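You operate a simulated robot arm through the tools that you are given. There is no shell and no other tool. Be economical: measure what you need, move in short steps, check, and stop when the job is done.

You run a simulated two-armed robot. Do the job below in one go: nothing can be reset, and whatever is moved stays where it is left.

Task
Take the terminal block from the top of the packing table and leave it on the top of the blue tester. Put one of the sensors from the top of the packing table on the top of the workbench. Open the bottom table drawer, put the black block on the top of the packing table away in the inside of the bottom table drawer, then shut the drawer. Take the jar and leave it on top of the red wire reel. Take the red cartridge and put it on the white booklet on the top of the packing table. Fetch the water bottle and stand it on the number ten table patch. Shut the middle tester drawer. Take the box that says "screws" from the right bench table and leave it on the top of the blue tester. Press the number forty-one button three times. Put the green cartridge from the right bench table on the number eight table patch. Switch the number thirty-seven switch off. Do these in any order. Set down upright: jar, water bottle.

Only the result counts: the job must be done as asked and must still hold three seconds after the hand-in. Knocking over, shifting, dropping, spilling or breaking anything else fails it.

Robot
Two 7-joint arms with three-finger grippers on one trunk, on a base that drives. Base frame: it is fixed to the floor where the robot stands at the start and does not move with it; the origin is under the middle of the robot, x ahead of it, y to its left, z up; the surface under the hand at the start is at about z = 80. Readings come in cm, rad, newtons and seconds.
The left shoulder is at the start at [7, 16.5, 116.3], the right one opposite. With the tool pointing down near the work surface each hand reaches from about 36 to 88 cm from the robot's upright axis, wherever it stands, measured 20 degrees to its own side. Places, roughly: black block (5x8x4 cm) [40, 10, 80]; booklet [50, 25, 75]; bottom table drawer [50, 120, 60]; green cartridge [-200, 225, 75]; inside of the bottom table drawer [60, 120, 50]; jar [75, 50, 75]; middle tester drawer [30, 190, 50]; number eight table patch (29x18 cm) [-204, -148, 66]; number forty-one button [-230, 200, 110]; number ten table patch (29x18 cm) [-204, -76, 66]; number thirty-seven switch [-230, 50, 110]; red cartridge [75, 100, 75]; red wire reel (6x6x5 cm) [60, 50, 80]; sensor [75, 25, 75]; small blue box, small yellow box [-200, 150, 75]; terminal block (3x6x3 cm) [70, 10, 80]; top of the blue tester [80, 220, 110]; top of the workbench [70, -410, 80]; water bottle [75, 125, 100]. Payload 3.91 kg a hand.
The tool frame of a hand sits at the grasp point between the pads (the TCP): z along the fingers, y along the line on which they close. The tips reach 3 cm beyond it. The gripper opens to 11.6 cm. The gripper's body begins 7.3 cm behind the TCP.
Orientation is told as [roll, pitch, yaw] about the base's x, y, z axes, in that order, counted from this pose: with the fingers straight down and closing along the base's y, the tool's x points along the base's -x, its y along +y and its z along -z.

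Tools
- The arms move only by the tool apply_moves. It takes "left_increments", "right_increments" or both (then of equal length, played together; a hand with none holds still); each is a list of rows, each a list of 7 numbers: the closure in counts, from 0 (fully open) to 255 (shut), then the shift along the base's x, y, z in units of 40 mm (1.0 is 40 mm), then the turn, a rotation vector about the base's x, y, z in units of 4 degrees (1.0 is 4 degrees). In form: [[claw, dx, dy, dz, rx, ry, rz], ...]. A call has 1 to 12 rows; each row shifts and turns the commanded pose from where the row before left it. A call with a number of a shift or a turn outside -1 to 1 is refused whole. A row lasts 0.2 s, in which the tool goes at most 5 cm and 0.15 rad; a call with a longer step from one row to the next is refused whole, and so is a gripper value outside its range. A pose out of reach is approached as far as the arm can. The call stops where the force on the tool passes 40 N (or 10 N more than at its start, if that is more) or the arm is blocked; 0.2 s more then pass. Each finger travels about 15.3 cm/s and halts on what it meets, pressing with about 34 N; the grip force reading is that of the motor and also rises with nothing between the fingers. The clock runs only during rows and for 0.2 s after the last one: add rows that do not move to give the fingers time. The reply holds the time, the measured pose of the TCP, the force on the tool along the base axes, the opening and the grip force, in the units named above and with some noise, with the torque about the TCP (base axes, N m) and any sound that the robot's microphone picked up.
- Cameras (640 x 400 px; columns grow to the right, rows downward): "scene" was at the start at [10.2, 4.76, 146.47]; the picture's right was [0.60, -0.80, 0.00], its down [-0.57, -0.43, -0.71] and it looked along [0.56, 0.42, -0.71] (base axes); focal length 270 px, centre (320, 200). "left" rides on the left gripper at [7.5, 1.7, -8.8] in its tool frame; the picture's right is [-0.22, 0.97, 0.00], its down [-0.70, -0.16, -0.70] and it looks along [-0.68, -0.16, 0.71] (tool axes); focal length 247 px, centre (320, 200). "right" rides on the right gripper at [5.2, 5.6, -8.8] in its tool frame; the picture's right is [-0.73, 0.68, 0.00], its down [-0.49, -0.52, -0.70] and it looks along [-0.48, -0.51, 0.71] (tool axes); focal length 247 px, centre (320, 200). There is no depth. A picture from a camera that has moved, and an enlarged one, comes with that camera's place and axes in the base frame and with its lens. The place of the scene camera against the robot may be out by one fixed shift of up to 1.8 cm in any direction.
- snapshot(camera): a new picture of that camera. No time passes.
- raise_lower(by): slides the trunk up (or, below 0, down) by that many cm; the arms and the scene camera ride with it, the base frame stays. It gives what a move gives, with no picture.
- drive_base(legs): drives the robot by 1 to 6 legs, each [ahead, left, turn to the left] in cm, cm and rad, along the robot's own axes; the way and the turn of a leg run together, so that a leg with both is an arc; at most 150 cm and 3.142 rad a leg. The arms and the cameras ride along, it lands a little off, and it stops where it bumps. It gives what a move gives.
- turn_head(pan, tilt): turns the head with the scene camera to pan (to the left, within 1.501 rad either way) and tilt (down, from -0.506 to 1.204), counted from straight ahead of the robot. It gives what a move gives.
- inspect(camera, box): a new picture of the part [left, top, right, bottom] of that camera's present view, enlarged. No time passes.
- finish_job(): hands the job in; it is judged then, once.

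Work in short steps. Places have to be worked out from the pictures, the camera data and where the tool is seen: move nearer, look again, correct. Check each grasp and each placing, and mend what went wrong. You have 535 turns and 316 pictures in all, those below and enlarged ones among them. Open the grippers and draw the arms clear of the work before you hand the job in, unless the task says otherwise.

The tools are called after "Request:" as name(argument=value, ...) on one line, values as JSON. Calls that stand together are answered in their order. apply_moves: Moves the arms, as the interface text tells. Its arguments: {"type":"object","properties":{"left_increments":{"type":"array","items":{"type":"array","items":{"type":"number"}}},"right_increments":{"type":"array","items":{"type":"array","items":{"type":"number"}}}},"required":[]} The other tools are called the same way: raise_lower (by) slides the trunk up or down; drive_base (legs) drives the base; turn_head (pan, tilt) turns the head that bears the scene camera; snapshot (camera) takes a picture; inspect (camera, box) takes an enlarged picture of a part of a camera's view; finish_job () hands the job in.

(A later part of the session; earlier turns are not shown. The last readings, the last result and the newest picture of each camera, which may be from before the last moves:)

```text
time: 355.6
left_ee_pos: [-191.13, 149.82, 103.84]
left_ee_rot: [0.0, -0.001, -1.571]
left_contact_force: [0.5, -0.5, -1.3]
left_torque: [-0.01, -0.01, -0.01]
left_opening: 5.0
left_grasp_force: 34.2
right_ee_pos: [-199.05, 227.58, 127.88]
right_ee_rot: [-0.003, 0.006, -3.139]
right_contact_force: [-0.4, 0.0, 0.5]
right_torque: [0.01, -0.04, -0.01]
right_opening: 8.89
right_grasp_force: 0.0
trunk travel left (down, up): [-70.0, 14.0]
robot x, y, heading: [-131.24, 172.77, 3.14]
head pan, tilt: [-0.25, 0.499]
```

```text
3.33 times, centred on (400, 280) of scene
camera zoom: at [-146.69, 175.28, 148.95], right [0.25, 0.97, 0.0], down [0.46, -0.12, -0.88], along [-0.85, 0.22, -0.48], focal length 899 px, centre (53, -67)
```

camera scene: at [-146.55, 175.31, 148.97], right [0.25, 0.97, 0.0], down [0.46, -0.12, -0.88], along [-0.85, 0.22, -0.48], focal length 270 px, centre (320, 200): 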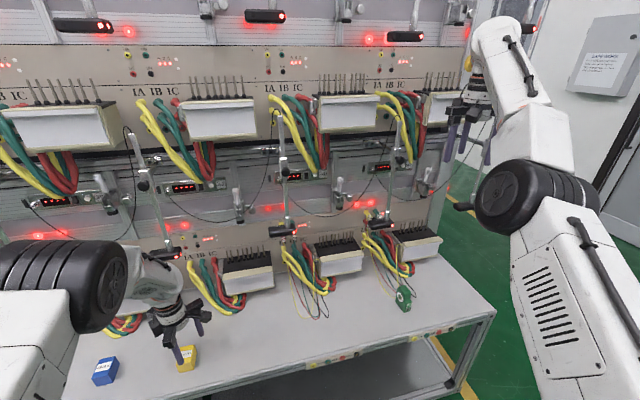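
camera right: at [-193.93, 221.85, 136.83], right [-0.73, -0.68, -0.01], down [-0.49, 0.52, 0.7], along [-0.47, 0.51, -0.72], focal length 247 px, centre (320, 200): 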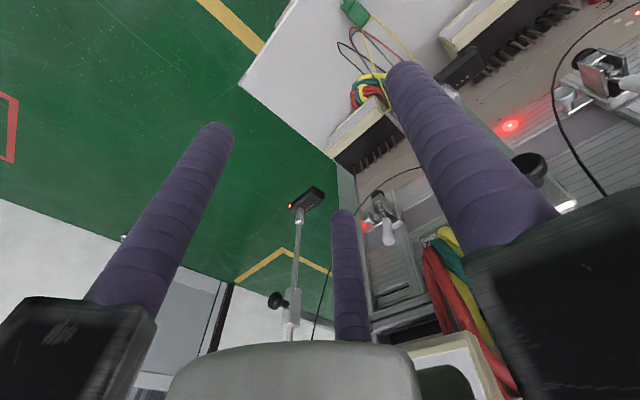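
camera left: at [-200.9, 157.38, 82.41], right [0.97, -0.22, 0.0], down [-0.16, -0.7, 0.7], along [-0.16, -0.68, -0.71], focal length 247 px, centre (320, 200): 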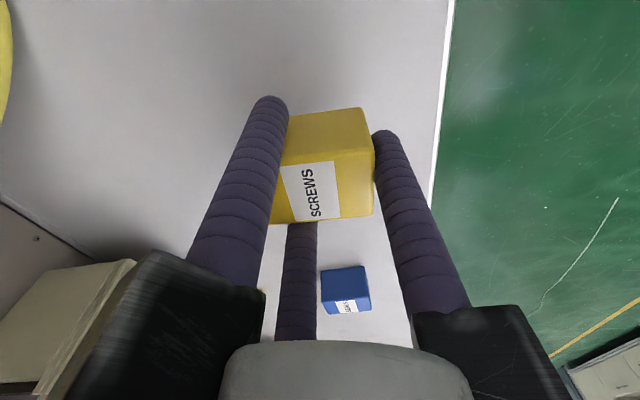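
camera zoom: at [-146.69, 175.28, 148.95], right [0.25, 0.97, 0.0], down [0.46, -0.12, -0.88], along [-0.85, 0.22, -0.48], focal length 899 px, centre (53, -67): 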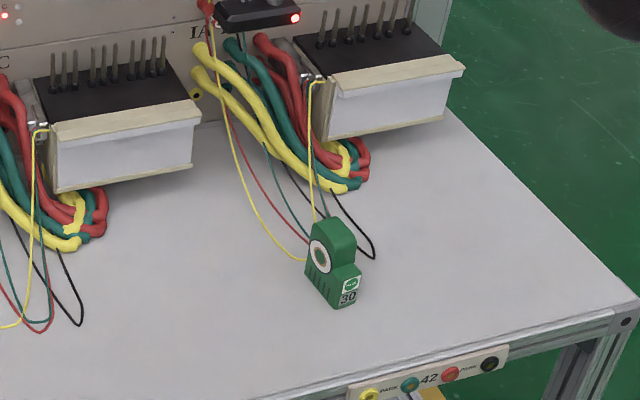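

Descend the right hand at its present x (clear of upper cables), then move over the cartridge.

Request:
apply_moves(right_increments=[[60, 0.3, 0, -0.9, 0, 0, 0], [60, 0, -0.3, -0.9, 0, 0, 0], [60, 0, -0.3, -0.9, 0, 0, 0], [60, 0, -0.3, -0.9, 0, 0, 0], [60, 0, -0.3, -0.9, 0, 0, 0], [60, 0, -0.3, -0.9, 0, 0, 0], [60, 0, 0, -0.9, 0, 0, 0], [60, 0, 0, -0.9, 0, 0, 0], [60, 0, 0, 0, 0, 0, 0]])

Request:
snapshot(camera="right")

```text
time: 357.6
left_ee_pos: [-190.94, 149.76, 104.11]
left_ee_rot: [0.0, -0.002, -1.57]
left_contact_force: [-0.6, 0.3, -0.4]
left_torque: [0.04, 0.03, 0.01]
left_opening: 4.93
left_grasp_force: 33.9
right_ee_pos: [-207.81, 226.07, 102.8]
right_ee_rot: [-0.003, 0.008, -3.136]
right_contact_force: [1.1, -0.1, -0.4]
right_torque: [-0.01, -0.02, 0.0]
right_opening: 8.86
right_grasp_force: 0.0
right hand out of reach, approached as far as the arm can: row 1, 2, 3, 4, 5, 6, 7, 8
trunk travel left (down, up): [-70.0, 14.0]
robot x, y, heading: [-131.36, 173.33, 3.129]
head pan, tilt: [-0.25, 0.499]
```

```text
118 pictures are left
camera right: at [-202.67, 220.48, 111.76], right [-0.73, -0.68, -0.01], down [-0.49, 0.52, 0.7], along [-0.47, 0.51, -0.72], focal length 247 px, centre (320, 200)
```

right: 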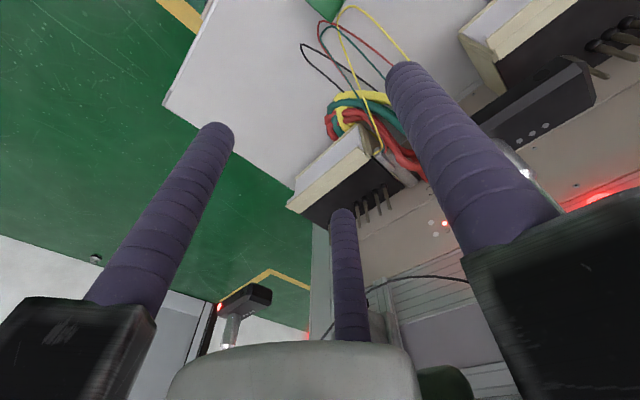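

Too far lateral for that arm; reposition the base (back 10, right 22) and bring the arm inward.

Request:
drive_base(legs=[[-10, 0, 0], [0, -22, 0]])

Request:
apply_moves(right_increments=[[60, 0, -0.8, -0.2, 0, 0, 0], [60, 0, -0.9, 0, 0, 0, 0], [60, 0, -0.9, 0, 0, 0, 0], [60, 0, -0.9, 0, 0, 0, 0], [60, 0, -0.9, 0, 0, 0, 0], [60, 0, -0.9, 0, 0, 0, 0], [60, 0, 0, 0, 0, 0, 0]])

Request:
snapshot(camera="right")

Request:
snapshot(camera="scene")

```text
time: 360.0
left_ee_pos: [-180.86, 171.51, 104.14]
left_ee_rot: [-0.001, 0.001, -1.567]
left_contact_force: [-0.4, 1.3, -0.4]
left_torque: [0.0, -0.01, -0.01]
left_opening: 4.95
left_grasp_force: 34.3
right_ee_pos: [-198.0, 247.85, 102.79]
right_ee_rot: [-0.003, 0.01, -3.135]
right_contact_force: [0.0, -0.4, -0.1]
right_torque: [0.02, 0.02, 0.0]
right_opening: 8.85
right_grasp_force: 0.0
trunk travel left (down, up): [-70.0, 14.0]
robot x, y, heading: [-121.09, 194.86, 3.139]
head pan, tilt: [-0.25, 0.499]
```

```text
time: 361.6
left_ee_pos: [-180.96, 171.57, 104.01]
left_ee_rot: [-0.001, -0.001, -1.567]
left_contact_force: [0.8, 0.3, -1.4]
left_torque: [0.0, -0.01, 0.01]
left_opening: 4.95
left_grasp_force: 34.3
right_ee_pos: [-203.16, 228.22, 102.49]
right_ee_rot: [-0.001, 0.012, -3.136]
right_contact_force: [-0.2, -0.1, -0.4]
right_torque: [0.01, 0.01, 0.01]
right_opening: 8.86
right_grasp_force: 0.0
right hand out of reach, approached as far as the arm can: row 1, 2, 3, 4, 5, 6
trunk travel left (down, up): [-70.0, 14.0]
robot x, y, heading: [-121.28, 194.52, 3.132]
head pan, tilt: [-0.25, 0.499]
```

```text
117 pictures are left
camera right: at [-197.9, 222.51, 111.58], right [-0.73, -0.69, -0.01], down [-0.5, 0.52, 0.69], along [-0.47, 0.51, -0.72], focal length 247 px, centre (320, 200)
```

right: 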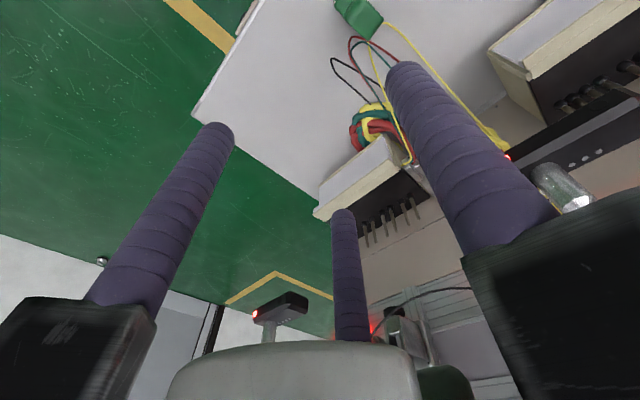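

```text
116 pictures are left
camera scene: at [-136.53, 197.23, 148.96], right [0.25, 0.97, 0.0], down [0.46, -0.12, -0.88], along [-0.85, 0.22, -0.48], focal length 270 px, centre (320, 200)
```

scene: 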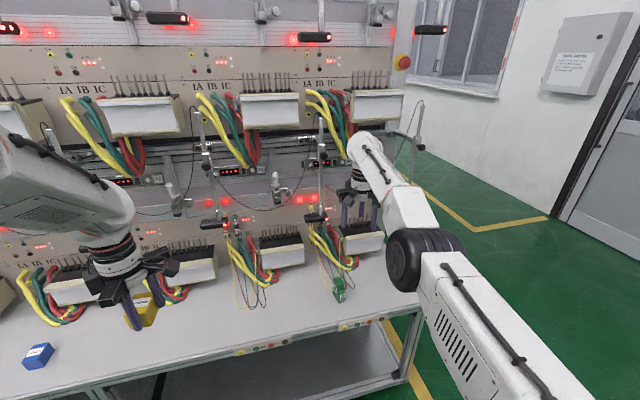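

The right arm's posture is awkward (limits), but it holds vertical farther out. I resync its command to the actual pose and test lowering there.

Request:
apply_moves(right_increments=[[60, -0.8, 0.8, 0, 0, 0, 0], [60, -0.8, 0.8, 0, 0, 0, 0], [60, -0.8, 0.8, 0, 0, 0, 0], [60, -0.7, 0.9, 0, 0, 0, 0], [60, 0, 0, -0.5, 0, 0, 0], [60, 0, 0, -0.5, 0, 0, 0], [60, 0, 0, -0.5, 0, 0, 0], [60, 0, 0, 0, 0, 0, 0]])

```text
time: 363.4
left_ee_pos: [-180.82, 171.46, 104.04]
left_ee_rot: [-0.001, -0.002, -1.567]
left_contact_force: [-0.9, -0.6, -1.6]
left_torque: [-0.01, -0.03, -0.04]
left_opening: 4.94
left_grasp_force: 34.0
right_ee_pos: [-202.04, 235.11, 96.52]
right_ee_rot: [0.0, 0.009, -3.136]
right_contact_force: [0.0, -0.5, 0.1]
right_torque: [-0.01, -0.01, -0.01]
right_opening: 8.86
right_grasp_force: 0.0
right hand out of reach, approached as far as the arm can: row 1, 2, 3, 4
trunk travel left (down, up): [-70.0, 14.0]
robot x, y, heading: [-121.24, 194.99, 3.137]
head pan, tilt: [-0.25, 0.499]
```

Reachable when lower. Continue lowering (over clear table edge area) and then inward.

Request:
apply_moves(right_increments=[[60, 0.3, 0, -0.5, 0, 0, 0], [60, 0.3, 0, -0.5, 0, 0, 0], [60, 0.3, 0, 0, 0, 0, 0], [60, 0.3, 0, 0, 0, 0, 0], [60, 0.3, -0.3, 0, 0, 0, 0], [60, 0, -0.4, 0, 0, 0, 0], [60, 0, -0.4, 0, 0, 0, 0], [60, 0, 0, 0, 0, 0, 0]])

Request:
snapshot(camera="right")

```text
time: 365.2
left_ee_pos: [-181.03, 171.61, 104.15]
left_ee_rot: [0.0, -0.001, -1.566]
left_contact_force: [-0.2, -0.6, -0.3]
left_torque: [-0.01, 0.02, 0.01]
left_opening: 4.95
left_grasp_force: 34.2
right_ee_pos: [-196.18, 230.63, 92.41]
right_ee_rot: [0.002, 0.009, -3.137]
right_contact_force: [0.3, 0.7, 0.3]
right_torque: [0.0, 0.03, 0.0]
right_opening: 8.88
right_grasp_force: 0.1
trunk travel left (down, up): [-70.0, 14.0]
robot x, y, heading: [-121.93, 195.2, 3.139]
head pan, tilt: [-0.25, 0.499]
```

```text
115 pictures are left
camera right: at [-190.92, 224.95, 101.39], right [-0.73, -0.69, -0.01], down [-0.5, 0.52, 0.7], along [-0.47, 0.51, -0.72], focal length 247 px, centre (320, 200)
```

right: 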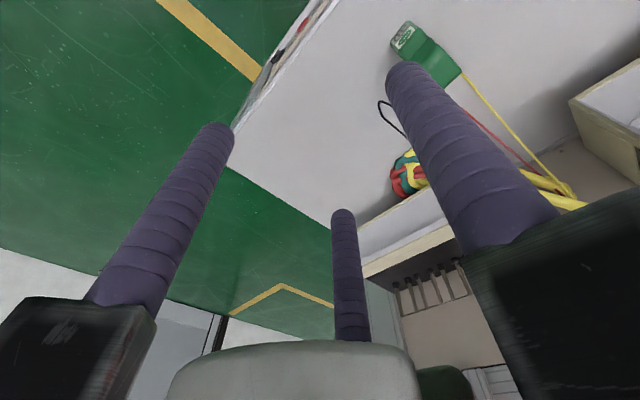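

Reach is fine now. The cartridge: tall part ≈[-204.9,222.2], axis turned ~13°. Same grip as for the red one: TCP ≈[-205.1,223.0], yaw +13°. Move above and look.

Request:
apply_moves(right_increments=[[110, -0.5, -0.4, 0, 0, 0, 1], [110, -0.6, -0.5, 0, 0, 0, 1], [110, -0.6, -0.5, 0, 0, 0, 1], [110, -0.5, -0.5, 0, 0, 0, 0.25], [110, 0, 0, -0.6, 0, 0, 0], [110, 0, 0, -0.6, 0, 0, 0], [110, 0, 0, 0, 0, 0, 0]])

Request:
snapshot(camera="right")

Request:
inspect(camera="scene", box=[270, 180, 400, 320])

```text
time: 366.8
left_ee_pos: [-180.89, 171.5, 104.09]
left_ee_rot: [-0.001, -0.001, -1.569]
left_contact_force: [-0.2, 0.1, -1.8]
left_torque: [-0.03, 0.0, -0.03]
left_opening: 4.94
left_grasp_force: 33.6
right_ee_pos: [-203.83, 223.91, 87.55]
right_ee_rot: [0.001, 0.009, -2.909]
right_contact_force: [-0.1, 0.0, -0.3]
right_torque: [0.01, 0.03, -0.01]
right_opening: 6.57
right_grasp_force: 0.1
right hand out of reach, approached as far as the arm can: row 4, 6
trunk travel left (down, up): [-70.0, 14.0]
robot x, y, heading: [-121.2, 195.05, 3.133]
head pan, tilt: [-0.25, 0.499]
```

```text
114 pictures are left
camera right: at [-197.51, 219.51, 96.64], right [-0.56, -0.83, -0.01], down [-0.6, 0.39, 0.7], along [-0.58, 0.39, -0.72], focal length 247 px, centre (320, 200)
```

right: 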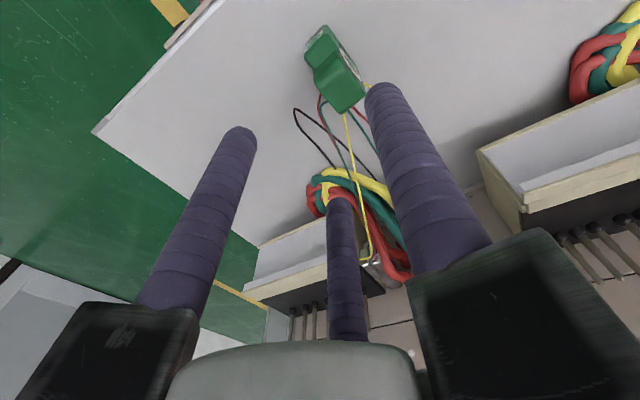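

```text
2.86 times, centred on (335, 250) of scene
camera zoom: at [-136.5, 197.13, 148.96], right [0.25, 0.97, 0.0], down [0.46, -0.12, -0.88], along [-0.85, 0.22, -0.48], focal length 770 px, centre (277, 57)
```

zoom: 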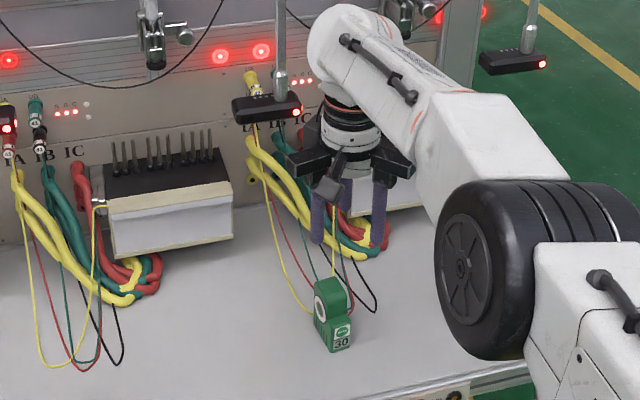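

Request:
apply_moves(right_increments=[[110, 0, 0, -0.5, 0, 0, 0], [110, 0, 0, -0.5, 0, 0, 0], [110, 0, 0, 0, 0, 0, 0]])

Request:
snapshot(camera="right")

```text
time: 367.6
left_ee_pos: [-180.87, 171.55, 103.94]
left_ee_rot: [0.0, -0.001, -1.567]
left_contact_force: [0.5, -0.3, -1.4]
left_torque: [0.02, 0.0, -0.01]
left_opening: 4.97
left_grasp_force: 34.1
right_ee_pos: [-203.52, 224.1, 83.62]
right_ee_rot: [-0.002, 0.009, -2.909]
right_contact_force: [1.1, -0.5, 0.6]
right_torque: [0.0, 0.0, 0.01]
right_opening: 6.59
right_grasp_force: 0.1
right hand out of reach, approached as far as the arm can: row 2
trunk travel left (down, up): [-70.0, 14.0]
robot x, y, heading: [-121.42, 195.24, 3.14]
head pan, tilt: [-0.25, 0.499]
```

```text
112 pictures are left
camera right: at [-197.11, 219.7, 92.62], right [-0.56, -0.83, -0.01], down [-0.6, 0.39, 0.7], along [-0.58, 0.39, -0.72], focal length 247 px, centre (320, 200)
```

right: 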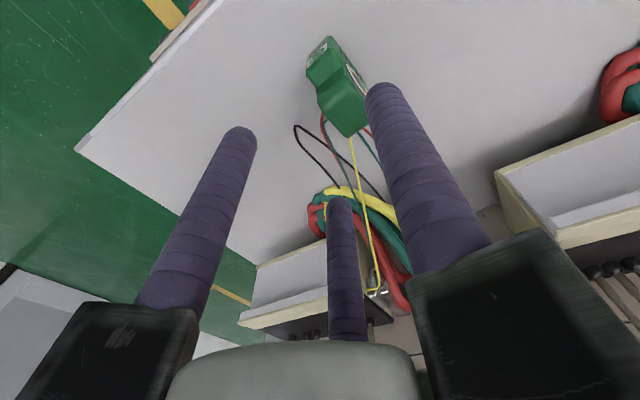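

Shift using the base: forward 1.8, left 0.9.

Request:
drive_base(legs=[[1.8, 0.9, 0]])

Request:
apply_moves(right_increments=[[110, 0, 0, -0.5, 0, 0, 0], [110, 0, 0, -0.4, 0, 0, 0], [110, 0, 0, 0, 0, 0, 0]])

Request:
snapshot(camera="right")

```text
time: 368.4
left_ee_pos: [-182.45, 170.71, 104.25]
left_ee_rot: [-0.004, 0.0, -1.568]
left_contact_force: [0.1, -0.1, -0.8]
left_torque: [0.0, 0.06, -0.01]
left_opening: 4.95
left_grasp_force: 34.5
right_ee_pos: [-205.08, 223.41, 83.88]
right_ee_rot: [0.001, 0.006, -2.909]
right_contact_force: [0.3, 0.0, 0.3]
right_torque: [-0.02, 0.02, -0.03]
right_opening: 6.62
right_grasp_force: 0.0
trunk travel left (down, up): [-70.0, 14.0]
robot x, y, heading: [-123.22, 193.97, 3.14]
head pan, tilt: [-0.25, 0.499]
```

```text
time: 369.2
left_ee_pos: [-182.7, 170.67, 103.93]
left_ee_rot: [-0.001, -0.001, -1.569]
left_contact_force: [0.6, 1.1, -0.7]
left_torque: [-0.01, 0.0, 0.0]
left_opening: 4.94
left_grasp_force: 34.0
right_ee_pos: [-204.65, 223.48, 80.11]
right_ee_rot: [0.0, 0.009, -2.909]
right_contact_force: [0.5, 0.2, -0.6]
right_torque: [0.03, -0.02, -0.01]
right_opening: 6.63
right_grasp_force: 0.0
right hand out of reach, approached as far as the arm can: row 2
trunk travel left (down, up): [-70.0, 14.0]
robot x, y, heading: [-123.17, 193.76, 3.141]
head pan, tilt: [-0.25, 0.499]
```

```text
111 pictures are left
camera right: at [-198.39, 219.09, 89.09], right [-0.56, -0.83, -0.01], down [-0.6, 0.39, 0.7], along [-0.58, 0.39, -0.72], focal length 247 px, centre (320, 200)
```

right: 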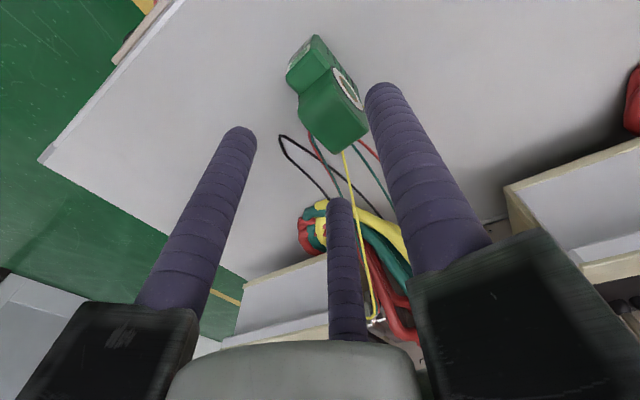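

Request:
drive_base(legs=[[1.0, 0.5, 0]])

Request:
apply_moves(right_increments=[[110, 0, 0, -0.3, 0, 0, 0], [110, 0, 0, -0.3, 0, 0, 0], [110, 0, 0, 0, 0, 0, 0]])

Request:
snapshot(camera="right")

```text
time: 369.9
left_ee_pos: [-183.59, 170.23, 104.26]
left_ee_rot: [-0.001, -0.001, -1.568]
left_contact_force: [0.3, 0.1, -0.4]
left_torque: [-0.02, 0.0, 0.02]
left_opening: 4.91
left_grasp_force: 34.2
right_ee_pos: [-205.58, 223.06, 80.27]
right_ee_rot: [0.0, 0.007, -2.909]
right_contact_force: [0.6, 0.8, 0.0]
right_torque: [0.0, 0.06, 0.0]
right_opening: 6.62
right_grasp_force: 0.1
trunk travel left (down, up): [-70.0, 14.0]
robot x, y, heading: [-124.01, 193.68, 3.131]
head pan, tilt: [-0.25, 0.499]
```

```text
time: 370.7
left_ee_pos: [-183.66, 170.27, 104.01]
left_ee_rot: [0.002, 0.001, -1.569]
left_contact_force: [-0.4, 0.1, -0.7]
left_torque: [0.0, -0.01, 0.01]
left_opening: 4.98
left_grasp_force: 34.3
right_ee_pos: [-205.31, 223.28, 77.82]
right_ee_rot: [-0.003, 0.009, -2.909]
right_contact_force: [0.2, 0.4, 0.1]
right_torque: [0.01, 0.01, 0.02]
right_opening: 6.61
right_grasp_force: 0.1
right hand out of reach, approached as far as the arm can: row 2
trunk travel left (down, up): [-70.0, 14.0]
robot x, y, heading: [-124.04, 193.57, 3.139]
head pan, tilt: [-0.25, 0.499]
```

```text
110 pictures are left
camera right: at [-198.88, 218.88, 86.79], right [-0.56, -0.83, -0.01], down [-0.6, 0.4, 0.7], along [-0.58, 0.39, -0.72], focal length 247 px, centre (320, 200)
```

right: 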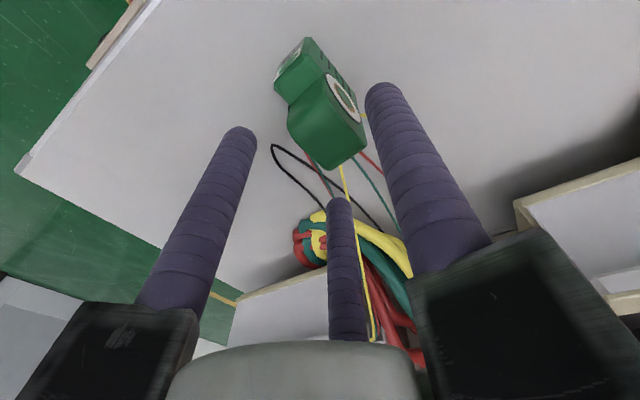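

Request:
apply_moves(right_increments=[[110, -0.05, -0.08, -0.4, 0, 0, 0], [110, 0, 0, -0.4, 0, 0, 0], [110, 0, 0, -0.4, 0, 0, 0], [110, 0, 0, 0, 0, 0, 0]])

Request:
snapshot(camera="right")

```text
time: 371.7
left_ee_pos: [-183.51, 170.21, 104.02]
left_ee_rot: [0.0, -0.002, -1.568]
left_contact_force: [-0.4, -0.7, -0.2]
left_torque: [0.01, 0.01, 0.02]
left_opening: 4.95
left_grasp_force: 34.1
right_ee_pos: [-204.02, 223.79, 73.36]
right_ee_rot: [-0.002, 0.009, -2.909]
right_contact_force: [-0.5, -0.8, -0.3]
right_torque: [-0.05, 0.0, -0.02]
right_opening: 6.61
right_grasp_force: 0.1
right hand out of reach, approached as far as the arm can: row 1, 2, 3
trunk travel left (down, up): [-70.0, 14.0]
robot x, y, heading: [-124.31, 193.56, 3.135]
head pan, tilt: [-0.25, 0.499]
```

```text
109 pictures are left
camera right: at [-197.66, 219.3, 82.37], right [-0.56, -0.83, -0.01], down [-0.6, 0.39, 0.7], along [-0.58, 0.39, -0.72], focal length 247 px, centre (320, 200)
```

right: 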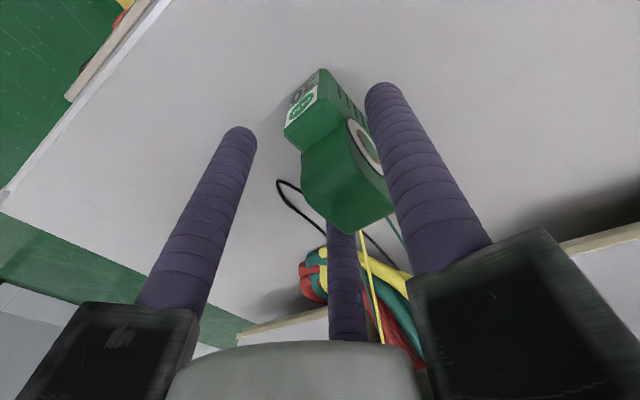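

The far-reach limit pulls the hand back; I correct with the base (forward 1.3, left 0.9).

Request:
drive_base(legs=[[1.3, 0.9, 0]])

Request:
snapshot(camera="right")

```text
time: 372.5
left_ee_pos: [-184.81, 169.44, 104.3]
left_ee_rot: [-0.003, -0.001, -1.57]
left_contact_force: [0.1, -0.7, -0.7]
left_torque: [-0.03, 0.0, 0.03]
left_opening: 4.92
left_grasp_force: 34.1
right_ee_pos: [-205.02, 222.88, 73.56]
right_ee_rot: [0.001, 0.005, -2.911]
right_contact_force: [0.2, -0.5, 0.0]
right_torque: [-0.01, 0.03, 0.0]
right_opening: 6.6
right_grasp_force: 0.0
trunk travel left (down, up): [-70.0, 14.0]
robot x, y, heading: [-125.56, 192.95, 3.134]
head pan, tilt: [-0.25, 0.499]
```

```text
108 pictures are left
camera right: at [-198.77, 218.56, 82.5], right [-0.56, -0.83, 0.0], down [-0.6, 0.4, 0.7], along [-0.58, 0.39, -0.72], focal length 247 px, centre (320, 200)
```

right: 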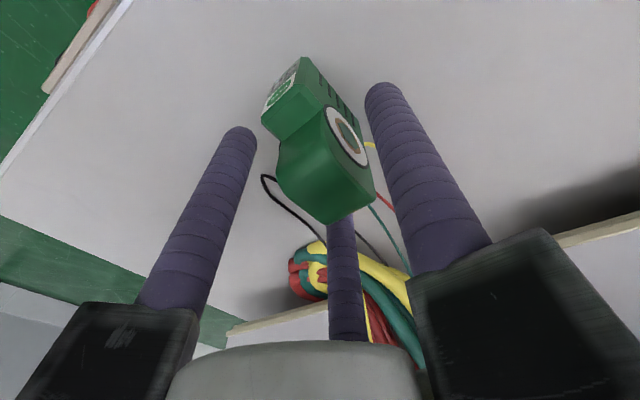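

Good placement. Close on it and lift slightly.

Request:
apply_moves(right_increments=[[150, 0, 0, 0, 0, 0, 0], [255, 0, 0, 0, 0, 0, 0], [255, 0, 0, 0, 0, 0, 0], [255, 0, 0, 0, 0, 0, 0]])

Request:
apply_moves(right_increments=[[255, 0, 0, 0.2, 0, 0, 0], [255, 0, 0, 0.3, 0, 0, 0], [255, 0, 0, 0.4, 0, 0, 0], [255, 0, 0, 0, 0, 0, 0]])

Request:
snapshot(camera="right")

Request:
inspect(camera="scene", box=[270, 180, 400, 320])

```text
time: 373.5
left_ee_pos: [-185.01, 169.45, 104.01]
left_ee_rot: [0.0, -0.002, -1.57]
left_contact_force: [-0.2, 0.0, -0.9]
left_torque: [0.0, -0.02, -0.02]
left_opening: 4.93
left_grasp_force: 34.5
right_ee_pos: [-205.28, 222.73, 73.32]
right_ee_rot: [-0.001, 0.009, -2.911]
right_contact_force: [-0.4, -0.2, 0.4]
right_torque: [0.01, 0.0, 0.0]
right_opening: 3.66
right_grasp_force: 33.8
trunk travel left (down, up): [-70.0, 14.0]
robot x, y, heading: [-125.35, 192.68, 3.134]
head pan, tilt: [-0.25, 0.499]
```

```text
time: 374.5
left_ee_pos: [-185.08, 169.36, 104.05]
left_ee_rot: [0.001, 0.0, -1.569]
left_contact_force: [0.3, -0.5, -0.4]
left_torque: [0.0, -0.02, 0.03]
left_opening: 4.94
left_grasp_force: 34.2
right_ee_pos: [-205.34, 223.0, 76.88]
right_ee_rot: [-0.002, 0.008, -2.911]
right_contact_force: [0.5, -0.2, -0.7]
right_torque: [0.01, 0.01, -0.02]
right_opening: 3.68
right_grasp_force: 33.7
trunk travel left (down, up): [-70.0, 14.0]
robot x, y, heading: [-125.15, 192.77, 3.137]
head pan, tilt: [-0.25, 0.499]
```

```text
107 pictures are left
camera right: at [-198.94, 218.48, 85.9], right [-0.56, -0.83, -0.01], down [-0.6, 0.4, 0.7], along [-0.58, 0.39, -0.72], focal length 247 px, centre (320, 200)
```

right: 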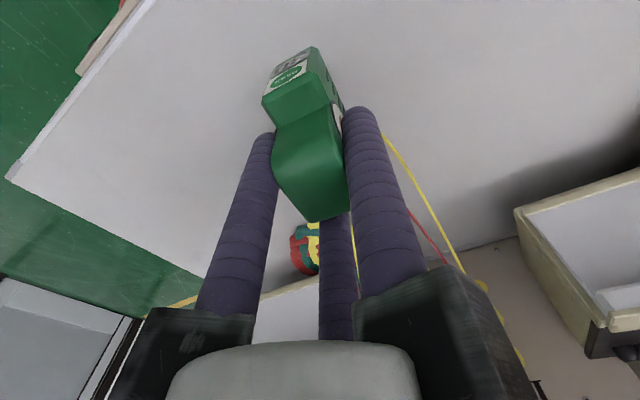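

```text
2.86 times, centred on (335, 250) of scene
camera zoom: at [-140.59, 194.95, 148.95], right [0.25, 0.97, 0.0], down [0.46, -0.12, -0.88], along [-0.85, 0.22, -0.48], focal length 770 px, centre (277, 57)
```

zoom: 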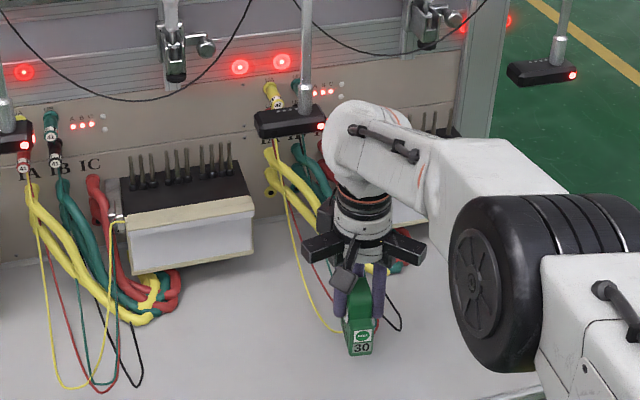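

Green cartridge held. Raise the trunk, back away, and drive to patch 8 (y≈-148).

Request:
raise_lower(by=13)

Request:
drive_base(legs=[[-32, 0, 0], [0, 150, 0], [0, 150, 0]])

Request:
turn_head(pan=0.3, tilt=0.4)

Request:
snapshot(camera="scene")

```text
time: 376.1
left_ee_pos: [-184.99, 169.39, 117.05]
left_ee_rot: [0.002, -0.001, -1.568]
left_contact_force: [-0.3, 0.1, -0.3]
left_torque: [-0.04, -0.05, 0.03]
left_opening: 4.96
left_grasp_force: 34.2
right_ee_pos: [-205.32, 222.87, 89.94]
right_ee_rot: [0.0, 0.009, -2.912]
right_contact_force: [0.7, -0.1, -0.9]
right_torque: [-0.03, 0.01, 0.02]
right_opening: 3.67
right_grasp_force: 34.0
trunk travel left (down, up): [-83.0, 1.0]
robot x, y, heading: [-125.34, 192.58, 3.141]
head pan, tilt: [-0.25, 0.499]
```

```text
time: 392.3
left_ee_pos: [-155.91, -130.28, 117.08]
left_ee_rot: [-0.001, -0.002, -1.584]
left_contact_force: [0.4, -0.8, -0.1]
left_torque: [-0.01, 0.01, 0.01]
left_opening: 4.95
left_grasp_force: 34.3
right_ee_pos: [-175.43, -76.64, 89.94]
right_ee_rot: [-0.001, 0.009, -2.926]
right_contact_force: [0.2, 0.3, -1.4]
right_torque: [-0.02, 0.0, 0.01]
right_opening: 3.62
right_grasp_force: 33.9
trunk travel left (down, up): [-83.0, 1.0]
robot x, y, heading: [-95.84, -107.79, 3.122]
head pan, tilt: [-0.25, 0.499]
```

```text
time: 393.3
left_ee_pos: [-155.79, -130.25, 117.12]
left_ee_rot: [-0.002, -0.002, -1.585]
left_contact_force: [-0.4, -1.3, -0.7]
left_torque: [-0.01, -0.03, -0.01]
left_opening: 4.93
left_grasp_force: 33.6
right_ee_pos: [-175.27, -76.49, 89.78]
right_ee_rot: [-0.002, 0.011, -2.926]
right_contact_force: [-0.3, -0.4, -0.6]
right_torque: [-0.03, -0.01, -0.02]
right_opening: 3.61
right_grasp_force: 33.6
trunk travel left (down, up): [-83.0, 1.0]
robot x, y, heading: [-95.9, -107.87, 3.123]
head pan, tilt: [0.3, 0.4]
```

```text
105 pictures are left
camera scene: at [-111.2, -110.46, 162.87], right [-0.27, 0.96, 0.0], down [0.37, 0.11, -0.92], along [-0.89, -0.25, -0.39], focal length 270 px, centre (320, 200)
```

scene: 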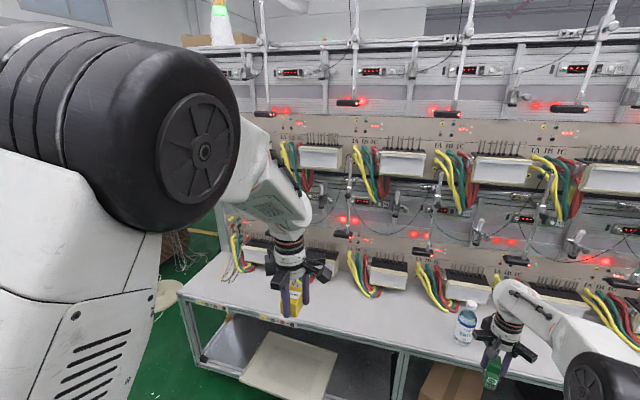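

Continue 71 cm further left, correcting heading, then approach.

Request:
drive_base(legs=[[0, 71, 0.018]])

Request:
turn_head(pan=-0.3, tilt=0.5)

Request:
snapshot(camera="scene")

```text
time: 397.2
left_ee_pos: [-156.34, -202.76, 117.22]
left_ee_rot: [0.001, -0.003, -1.566]
left_contact_force: [0.8, 0.7, -0.4]
left_torque: [-0.02, -0.05, 0.03]
left_opening: 4.96
left_grasp_force: 33.7
right_ee_pos: [-176.83, -149.37, 89.95]
right_ee_rot: [-0.001, 0.008, -2.908]
right_contact_force: [0.5, -0.3, -0.3]
right_torque: [0.0, 0.01, 0.03]
right_opening: 3.6
right_grasp_force: 33.8
trunk travel left (down, up): [-83.0, 1.0]
robot x, y, heading: [-96.82, -179.19, 3.139]
head pan, tilt: [0.3, 0.4]
```

```text
time: 398.2
left_ee_pos: [-156.21, -202.67, 117.11]
left_ee_rot: [-0.001, -0.002, -1.565]
left_contact_force: [0.0, 0.2, 0.1]
left_torque: [0.0, -0.01, 0.0]
left_opening: 4.92
left_grasp_force: 34.1
right_ee_pos: [-176.69, -149.27, 89.86]
right_ee_rot: [-0.003, 0.008, -2.908]
right_contact_force: [0.1, -0.5, -0.3]
right_torque: [0.0, 0.02, 0.0]
right_opening: 3.59
right_grasp_force: 33.9
trunk travel left (down, up): [-83.0, 1.0]
robot x, y, heading: [-96.82, -179.3, 3.134]
head pan, tilt: [-0.3, 0.499]
```

```text
104 pictures are left
camera scene: at [-111.84, -176.64, 161.96], right [0.3, 0.95, 0.0], down [0.46, -0.14, -0.88], along [-0.84, 0.26, -0.48], focal length 270 px, centre (320, 200)
```

scene: 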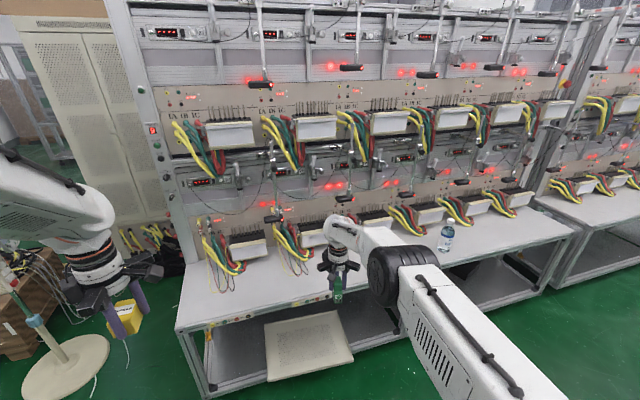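

Request:
inspect(camera="scene", box=[170, 140, 400, 300])

```text
2.50 times, centred on (285, 220) of scene
camera zoom: at [-111.84, -176.64, 161.96], right [0.3, 0.95, 0.0], down [0.46, -0.14, -0.88], along [-0.84, 0.26, -0.48], focal length 674 px, centre (408, 150)
```

zoom: 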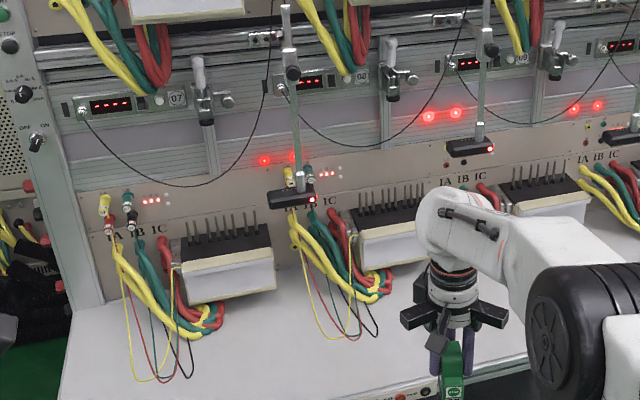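

Station 08's label is at y≈-149, confirming patch 8. Its thin wires lie around x≈-211; I'll set the cartridge at about [-202,-144].

Request:
drive_base(legs=[[25, -5, 0]])

Request:
snapshot(camera="right")

Request:
snapshot(camera="scene")

```text
time: 400.0
left_ee_pos: [-180.83, -198.06, 117.27]
left_ee_rot: [-0.001, -0.001, -1.56]
left_contact_force: [0.6, 0.2, -1.0]
left_torque: [0.02, -0.01, 0.04]
left_opening: 4.94
left_grasp_force: 33.5
right_ee_pos: [-201.46, -144.68, 90.03]
right_ee_rot: [-0.001, 0.009, -2.905]
right_contact_force: [-0.2, 0.1, -1.7]
right_torque: [0.01, 0.03, -0.02]
right_opening: 3.6
right_grasp_force: 34.1
trunk travel left (down, up): [-83.0, 1.0]
robot x, y, heading: [-121.51, -174.14, -3.141]
head pan, tilt: [-0.3, 0.499]
```

```text
102 pictures are left
camera right: at [-195.13, -148.98, 99.01], right [-0.55, -0.83, -0.01], down [-0.6, 0.39, 0.7], along [-0.58, 0.39, -0.72], focal length 247 px, centre (320, 200)
```

right: 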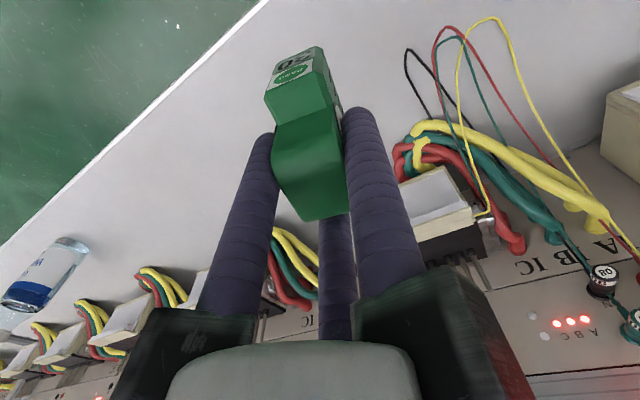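

```text
101 pictures are left
camera scene: at [-136.42, -171.71, 161.98], right [0.29, 0.96, 0.0], down [0.46, -0.14, -0.88], along [-0.84, 0.26, -0.48], focal length 270 px, centre (320, 200)
```

scene: 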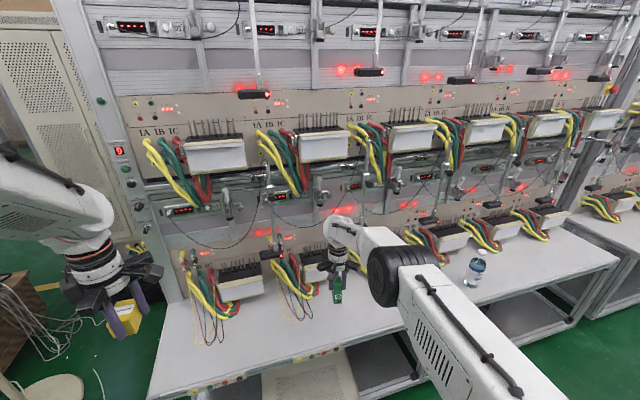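

Request:
drive_base(legs=[[2, 0, 0]])

Request:
raise_lower(by=-15)

Request:
snapshot(camera="right")

```text
time: 400.8
left_ee_pos: [-182.55, -198.04, 117.26]
left_ee_rot: [-0.005, -0.001, -1.56]
left_contact_force: [0.7, -0.7, 0.0]
left_torque: [0.0, 0.07, 0.03]
left_opening: 4.93
left_grasp_force: 33.9
right_ee_pos: [-203.18, -144.67, 90.34]
right_ee_rot: [-0.002, 0.006, -2.904]
right_contact_force: [0.2, -0.9, -1.0]
right_torque: [-0.03, 0.07, -0.01]
right_opening: 3.59
right_grasp_force: 34.2
trunk travel left (down, up): [-83.0, 1.0]
robot x, y, heading: [-123.48, -174.38, -3.135]
head pan, tilt: [-0.3, 0.499]
```

```text
time: 402.5
left_ee_pos: [-182.98, -197.99, 102.11]
left_ee_rot: [-0.002, -0.001, -1.562]
left_contact_force: [0.7, -0.6, -1.1]
left_torque: [-0.03, -0.03, -0.03]
left_opening: 4.91
left_grasp_force: 34.0
right_ee_pos: [-203.54, -144.59, 74.98]
right_ee_rot: [-0.001, 0.011, -2.905]
right_contact_force: [-0.2, 0.2, -1.0]
right_torque: [-0.01, 0.02, -0.04]
right_opening: 3.59
right_grasp_force: 33.5
trunk travel left (down, up): [-68.0, 16.0]
robot x, y, heading: [-123.14, -174.12, -3.14]
head pan, tilt: [-0.3, 0.499]
```

```text
100 pictures are left
camera right: at [-197.2, -148.96, 83.97], right [-0.55, -0.83, -0.01], down [-0.6, 0.39, 0.7], along [-0.58, 0.39, -0.72], focal length 247 px, centre (320, 200)
```

right: 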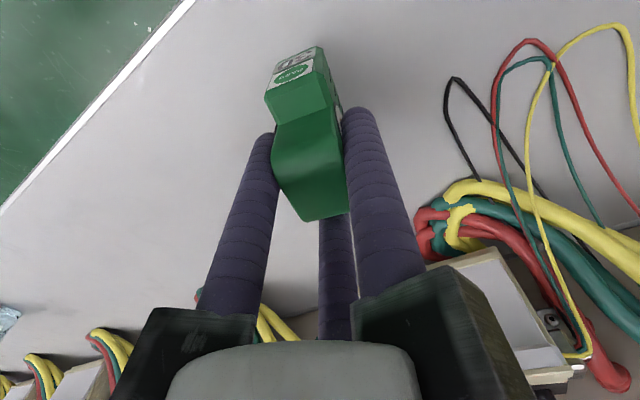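

Request:
apply_moves(right_increments=[[255, 0, 0, -0.15, 0, 0, 0], [255, 0, 0, -0.12, 0, 0, 0], [255, 0, 0, -0.08, 0, 0, 0], [255, 0, 0, -0.06, 0, 0, 0], [255, 0, 0, -0.06, 0, 0, 0], [255, 0, 0, -0.06, 0, 0, 0], [255, 0, 0, 0, 0, 0, 0]])

```text
time: 404.1
left_ee_pos: [-182.74, -198.06, 102.27]
left_ee_rot: [-0.006, 0.0, -1.561]
left_contact_force: [-0.1, -0.2, -1.5]
left_torque: [0.0, 0.03, -0.02]
left_opening: 4.95
left_grasp_force: 34.4
right_ee_pos: [-203.62, -144.64, 73.33]
right_ee_rot: [-0.007, 0.001, -2.904]
right_contact_force: [-2.1, 2.4, 27.5]
right_torque: [-0.21, -0.91, 0.09]
right_opening: 3.59
right_grasp_force: 33.9
trunk travel left (down, up): [-68.0, 16.0]
robot x, y, heading: [-123.14, -174.51, -3.14]
head pan, tilt: [-0.3, 0.499]
```

Contact. Ease up and open slowly.

Request:
apply_moves(right_increments=[[255, 0, 0, 0.06, 0, 0, 0], [172, 0, 0, 0, 0, 0, 0], [168, 0, 0, 0, 0, 0, 0], [164, 0, 0, 0, 0, 0, 0], [155, 0, 0, 0, 0, 0, 0], [140, 0, 0, 0, 0, 0, 0], [120, 0, 0, 0, 0, 0, 0], [110, 0, 0, 0, 0, 0, 0], [110, 0, 0, 0, 0, 0, 0]])

Request:
snapshot(camera="right")

```text
time: 406.1
left_ee_pos: [-183.04, -197.95, 102.25]
left_ee_rot: [-0.002, -0.002, -1.561]
left_contact_force: [-0.3, 1.2, -0.7]
left_torque: [0.04, -0.01, 0.02]
left_opening: 4.95
left_grasp_force: 34.0
right_ee_pos: [-203.55, -144.62, 73.1]
right_ee_rot: [-0.002, 0.008, -2.903]
right_contact_force: [-0.2, -0.6, -0.2]
right_torque: [-0.01, 0.01, -0.01]
right_opening: 6.6
right_grasp_force: 0.0
trunk travel left (down, up): [-68.0, 16.0]
robot x, y, heading: [-123.67, -174.0, -3.135]
head pan, tilt: [-0.3, 0.499]
```

```text
99 pictures are left
camera right: at [-197.21, -148.96, 82.05], right [-0.55, -0.83, -0.01], down [-0.6, 0.39, 0.7], along [-0.58, 0.39, -0.72], focal length 247 px, centre (320, 200)
```

right: 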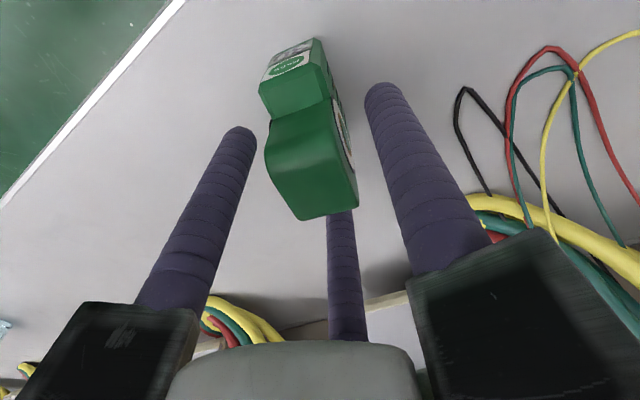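

Cartridge stands on patch 8. Lift straight up via trunk, then back off and check.

Request:
raise_lower(by=15)

Request:
drive_base(legs=[[-30, 0, 0]])

Request:
snapshot(camera="scene")

```text
time: 407.9
left_ee_pos: [-183.01, -198.02, 117.2]
left_ee_rot: [-0.002, -0.001, -1.561]
left_contact_force: [-1.3, 0.0, -1.3]
left_torque: [0.02, -0.01, 0.01]
left_opening: 4.93
left_grasp_force: 34.3
right_ee_pos: [-203.49, -144.6, 88.13]
right_ee_rot: [-0.003, 0.008, -2.906]
right_contact_force: [0.7, -0.2, -0.2]
right_torque: [-0.02, -0.02, 0.0]
right_opening: 6.58
right_grasp_force: 0.0
trunk travel left (down, up): [-83.0, 1.0]
robot x, y, heading: [-123.55, -173.89, -3.141]
head pan, tilt: [-0.3, 0.499]
```

```text
time: 409.9
left_ee_pos: [-153.22, -198.01, 117.12]
left_ee_rot: [0.001, -0.005, -1.559]
left_contact_force: [0.2, -0.5, -0.8]
left_torque: [0.02, -0.02, -0.03]
left_opening: 4.92
left_grasp_force: 33.7
right_ee_pos: [-173.78, -144.68, 87.92]
right_ee_rot: [0.0, 0.01, -2.901]
right_contact_force: [0.3, -0.3, -1.1]
right_torque: [-0.01, -0.03, -0.01]
right_opening: 6.59
right_grasp_force: 0.1
trunk travel left (down, up): [-83.0, 1.0]
robot x, y, heading: [-93.34, -174.45, -3.139]
head pan, tilt: [-0.3, 0.499]
```

```text
98 pictures are left
camera scene: at [-108.95, -171.64, 161.93], right [0.29, 0.96, 0.0], down [0.46, -0.14, -0.88], along [-0.84, 0.26, -0.48], focal length 270 px, centre (320, 200)
```

scene: 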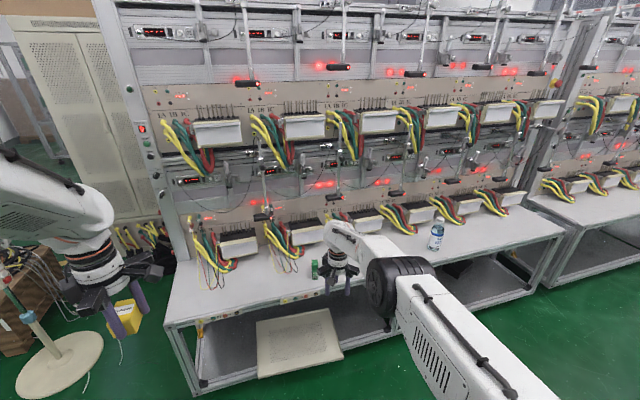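

Both items stand fine. Turn around and drive to the packing table for the terminal block.

Request:
drive_base(legs=[[12, 0, 0], [0, 0, 3.14]])

Request:
drive_base(legs=[[0, 150, 0], [0, 70, 0]])

Request:
turn_head(pan=-0.2, tilt=0.5)

Request:
snapshot(camera="scene")

```text
time: 418.5
left_ee_pos: [-45.64, -152.17, 117.1]
left_ee_rot: [-0.002, -0.002, 1.549]
left_contact_force: [-0.9, 0.2, -0.6]
left_torque: [-0.04, 0.01, 0.02]
left_opening: 4.96
left_grasp_force: 34.4
right_ee_pos: [-26.51, -206.17, 88.23]
right_ee_rot: [-0.002, 0.009, 0.208]
right_contact_force: [-0.5, -0.1, -0.7]
right_torque: [-0.02, 0.04, -0.02]
right_opening: 6.61
right_grasp_force: 0.1
trunk travel left (down, up): [-83.0, 1.0]
robot x, y, heading: [-105.95, -173.97, -0.029]
head pan, tilt: [-0.3, 0.499]
```

```text
time: 429.3
left_ee_pos: [-40.78, 67.13, 117.11]
left_ee_rot: [-0.001, -0.002, 1.563]
left_contact_force: [0.7, -0.2, -1.0]
left_torque: [-0.06, 0.03, -0.01]
left_opening: 4.96
left_grasp_force: 33.7
right_ee_pos: [-21.0, 13.38, 88.06]
right_ee_rot: [-0.002, 0.009, 0.22]
right_contact_force: [0.7, -1.1, -0.4]
right_torque: [0.02, 0.0, 0.01]
right_opening: 6.61
right_grasp_force: 0.1
trunk travel left (down, up): [-83.0, 1.0]
robot x, y, heading: [-100.64, 44.78, -0.011]
head pan, tilt: [-0.3, 0.499]
```

```text
time: 430.0
left_ee_pos: [-40.83, 67.2, 117.05]
left_ee_rot: [-0.002, 0.0, 1.563]
left_contact_force: [0.8, 0.3, -0.5]
left_torque: [-0.02, -0.02, -0.01]
left_opening: 4.96
left_grasp_force: 33.7
right_ee_pos: [-20.98, 13.38, 88.12]
right_ee_rot: [-0.001, 0.009, 0.221]
right_contact_force: [0.7, -0.7, -0.8]
right_torque: [-0.03, 0.01, 0.0]
right_opening: 6.6
right_grasp_force: 0.1
trunk travel left (down, up): [-83.0, 1.0]
robot x, y, heading: [-100.27, 44.49, -0.018]
head pan, tilt: [-0.201, 0.499]
```

```text
97 pictures are left
camera scene: at [-87.93, 42.32, 161.96], right [-0.22, -0.98, 0.0], down [-0.47, 0.1, -0.88], along [0.86, -0.19, -0.48], focal length 270 px, centre (320, 200)
```

scene: 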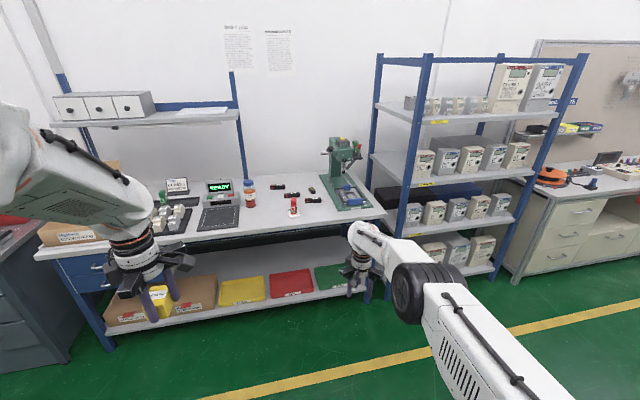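

The right arm's low elbow would foul the press lever, so the left hand will fetch the terminal block later; first deliver the screws box. Tuck the right hand low and close beside the robot.

Request:
apply_moves(right_increments=[[60, -0.8, -0.3, -0.4, 0, 0, 0], [60, -0.8, -0.3, -0.4, 0, 0, 0], [60, -0.8, -0.3, -0.4, 0, 0, 0], [60, -0.8, -0.3, -0.4, 0, 0, 0], [60, -0.8, -0.3, 0, 0, 0, 0], [60, -0.8, -0.3, 0, 0, 0, 0], [60, -0.8, -0.3, 0, 0, 0, 0], [60, -0.8, -0.3, 0, 0, 0, 0], [60, -0.8, -0.3, 0, 0, 0, 0], [60, -0.8, -0.3, 0, 0, 0, 0], [60, -0.8, 0, 0, 0, 0, 0], [60, 0, 0, 0, 0, 0, 0]])

```text
time: 432.6
left_ee_pos: [-40.7, 67.28, 117.08]
left_ee_rot: [-0.001, 0.001, 1.562]
left_contact_force: [-0.1, 0.3, -1.6]
left_torque: [-0.01, 0.05, 0.0]
left_opening: 4.95
left_grasp_force: 33.9
right_ee_pos: [-56.18, 1.61, 81.67]
right_ee_rot: [-0.003, 0.009, 0.218]
right_contact_force: [-0.2, -0.2, -0.3]
right_torque: [-0.02, 0.0, 0.0]
right_opening: 8.89
right_grasp_force: 0.1
trunk travel left (down, up): [-83.0, 1.0]
robot x, y, heading: [-100.46, 44.57, -0.014]
head pan, tilt: [-0.201, 0.499]
```

Request:
apply_moves(right_increments=[[60, -0.5, 0, 0.5, 0, 0, 0], [60, -0.5, 0, 0.5, 0, 0, 0], [60, -0.5, 0, 0.5, 0, 0, 0], [60, -0.5, 0, 0.5, 0, 0, 0], [60, 0, 0, 0.5, 0, 0, 0], [60, 0, 0, 0, 0, 0, 0]])

Request:
drive_base(legs=[[0, 148, 0.012], [55, 0, 0]])

Request:
turn_head(pan=0.1, tilt=0.4)

Request:
snapshot(camera="scene")

```text
time: 434.0
left_ee_pos: [-40.63, 67.13, 117.11]
left_ee_rot: [-0.001, -0.004, 1.561]
left_contact_force: [-0.1, 1.9, -1.0]
left_torque: [-0.01, 0.0, 0.02]
left_opening: 4.89
left_grasp_force: 34.6
right_ee_pos: [-64.19, 1.39, 91.66]
right_ee_rot: [-0.001, 0.01, 0.219]
right_contact_force: [0.8, -0.4, 0.0]
right_torque: [-0.01, -0.02, -0.02]
right_opening: 8.85
right_grasp_force: 0.0
trunk travel left (down, up): [-83.0, 1.0]
robot x, y, heading: [-100.76, 44.16, -0.015]
head pan, tilt: [-0.201, 0.499]
```

```text
time: 444.1
left_ee_pos: [15.41, 217.11, 117.1]
left_ee_rot: [-0.002, -0.001, 1.58]
left_contact_force: [0.1, -0.3, -0.9]
left_torque: [-0.05, 0.0, -0.01]
left_opening: 4.95
left_grasp_force: 33.5
right_ee_pos: [-6.89, 151.02, 91.79]
right_ee_rot: [-0.002, 0.007, 0.236]
right_contact_force: [-0.6, -0.3, 0.0]
right_torque: [0.04, -0.03, 0.03]
right_opening: 8.87
right_grasp_force: 0.0
trunk travel left (down, up): [-83.0, 1.0]
robot x, y, heading: [-43.9, 193.06, -0.002]
head pan, tilt: [-0.201, 0.499]
```

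```text
time: 444.9
left_ee_pos: [15.52, 217.11, 117.15]
left_ee_rot: [-0.001, -0.003, 1.58]
left_contact_force: [-0.5, -1.0, -0.3]
left_torque: [0.01, 0.01, -0.01]
left_opening: 4.94
left_grasp_force: 33.9
right_ee_pos: [-6.76, 151.02, 91.78]
right_ee_rot: [-0.003, 0.008, 0.238]
right_contact_force: [0.1, 0.0, 0.8]
right_torque: [0.02, 0.0, 0.0]
right_opening: 8.85
right_grasp_force: 0.0
trunk travel left (down, up): [-83.0, 1.0]
robot x, y, heading: [-43.83, 193.21, 0.001]
head pan, tilt: [0.099, 0.4]
```

```text
96 pictures are left
camera scene: at [-30.93, 194.15, 162.86], right [0.1, -0.99, 0.0], down [-0.39, -0.04, -0.92], along [0.92, 0.09, -0.39], focal length 270 px, centre (320, 200)
```

scene: 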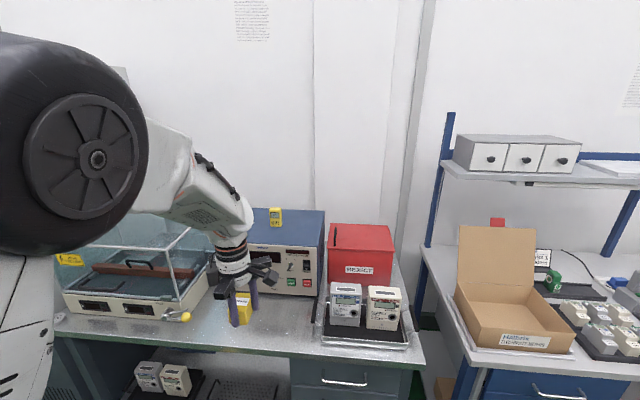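

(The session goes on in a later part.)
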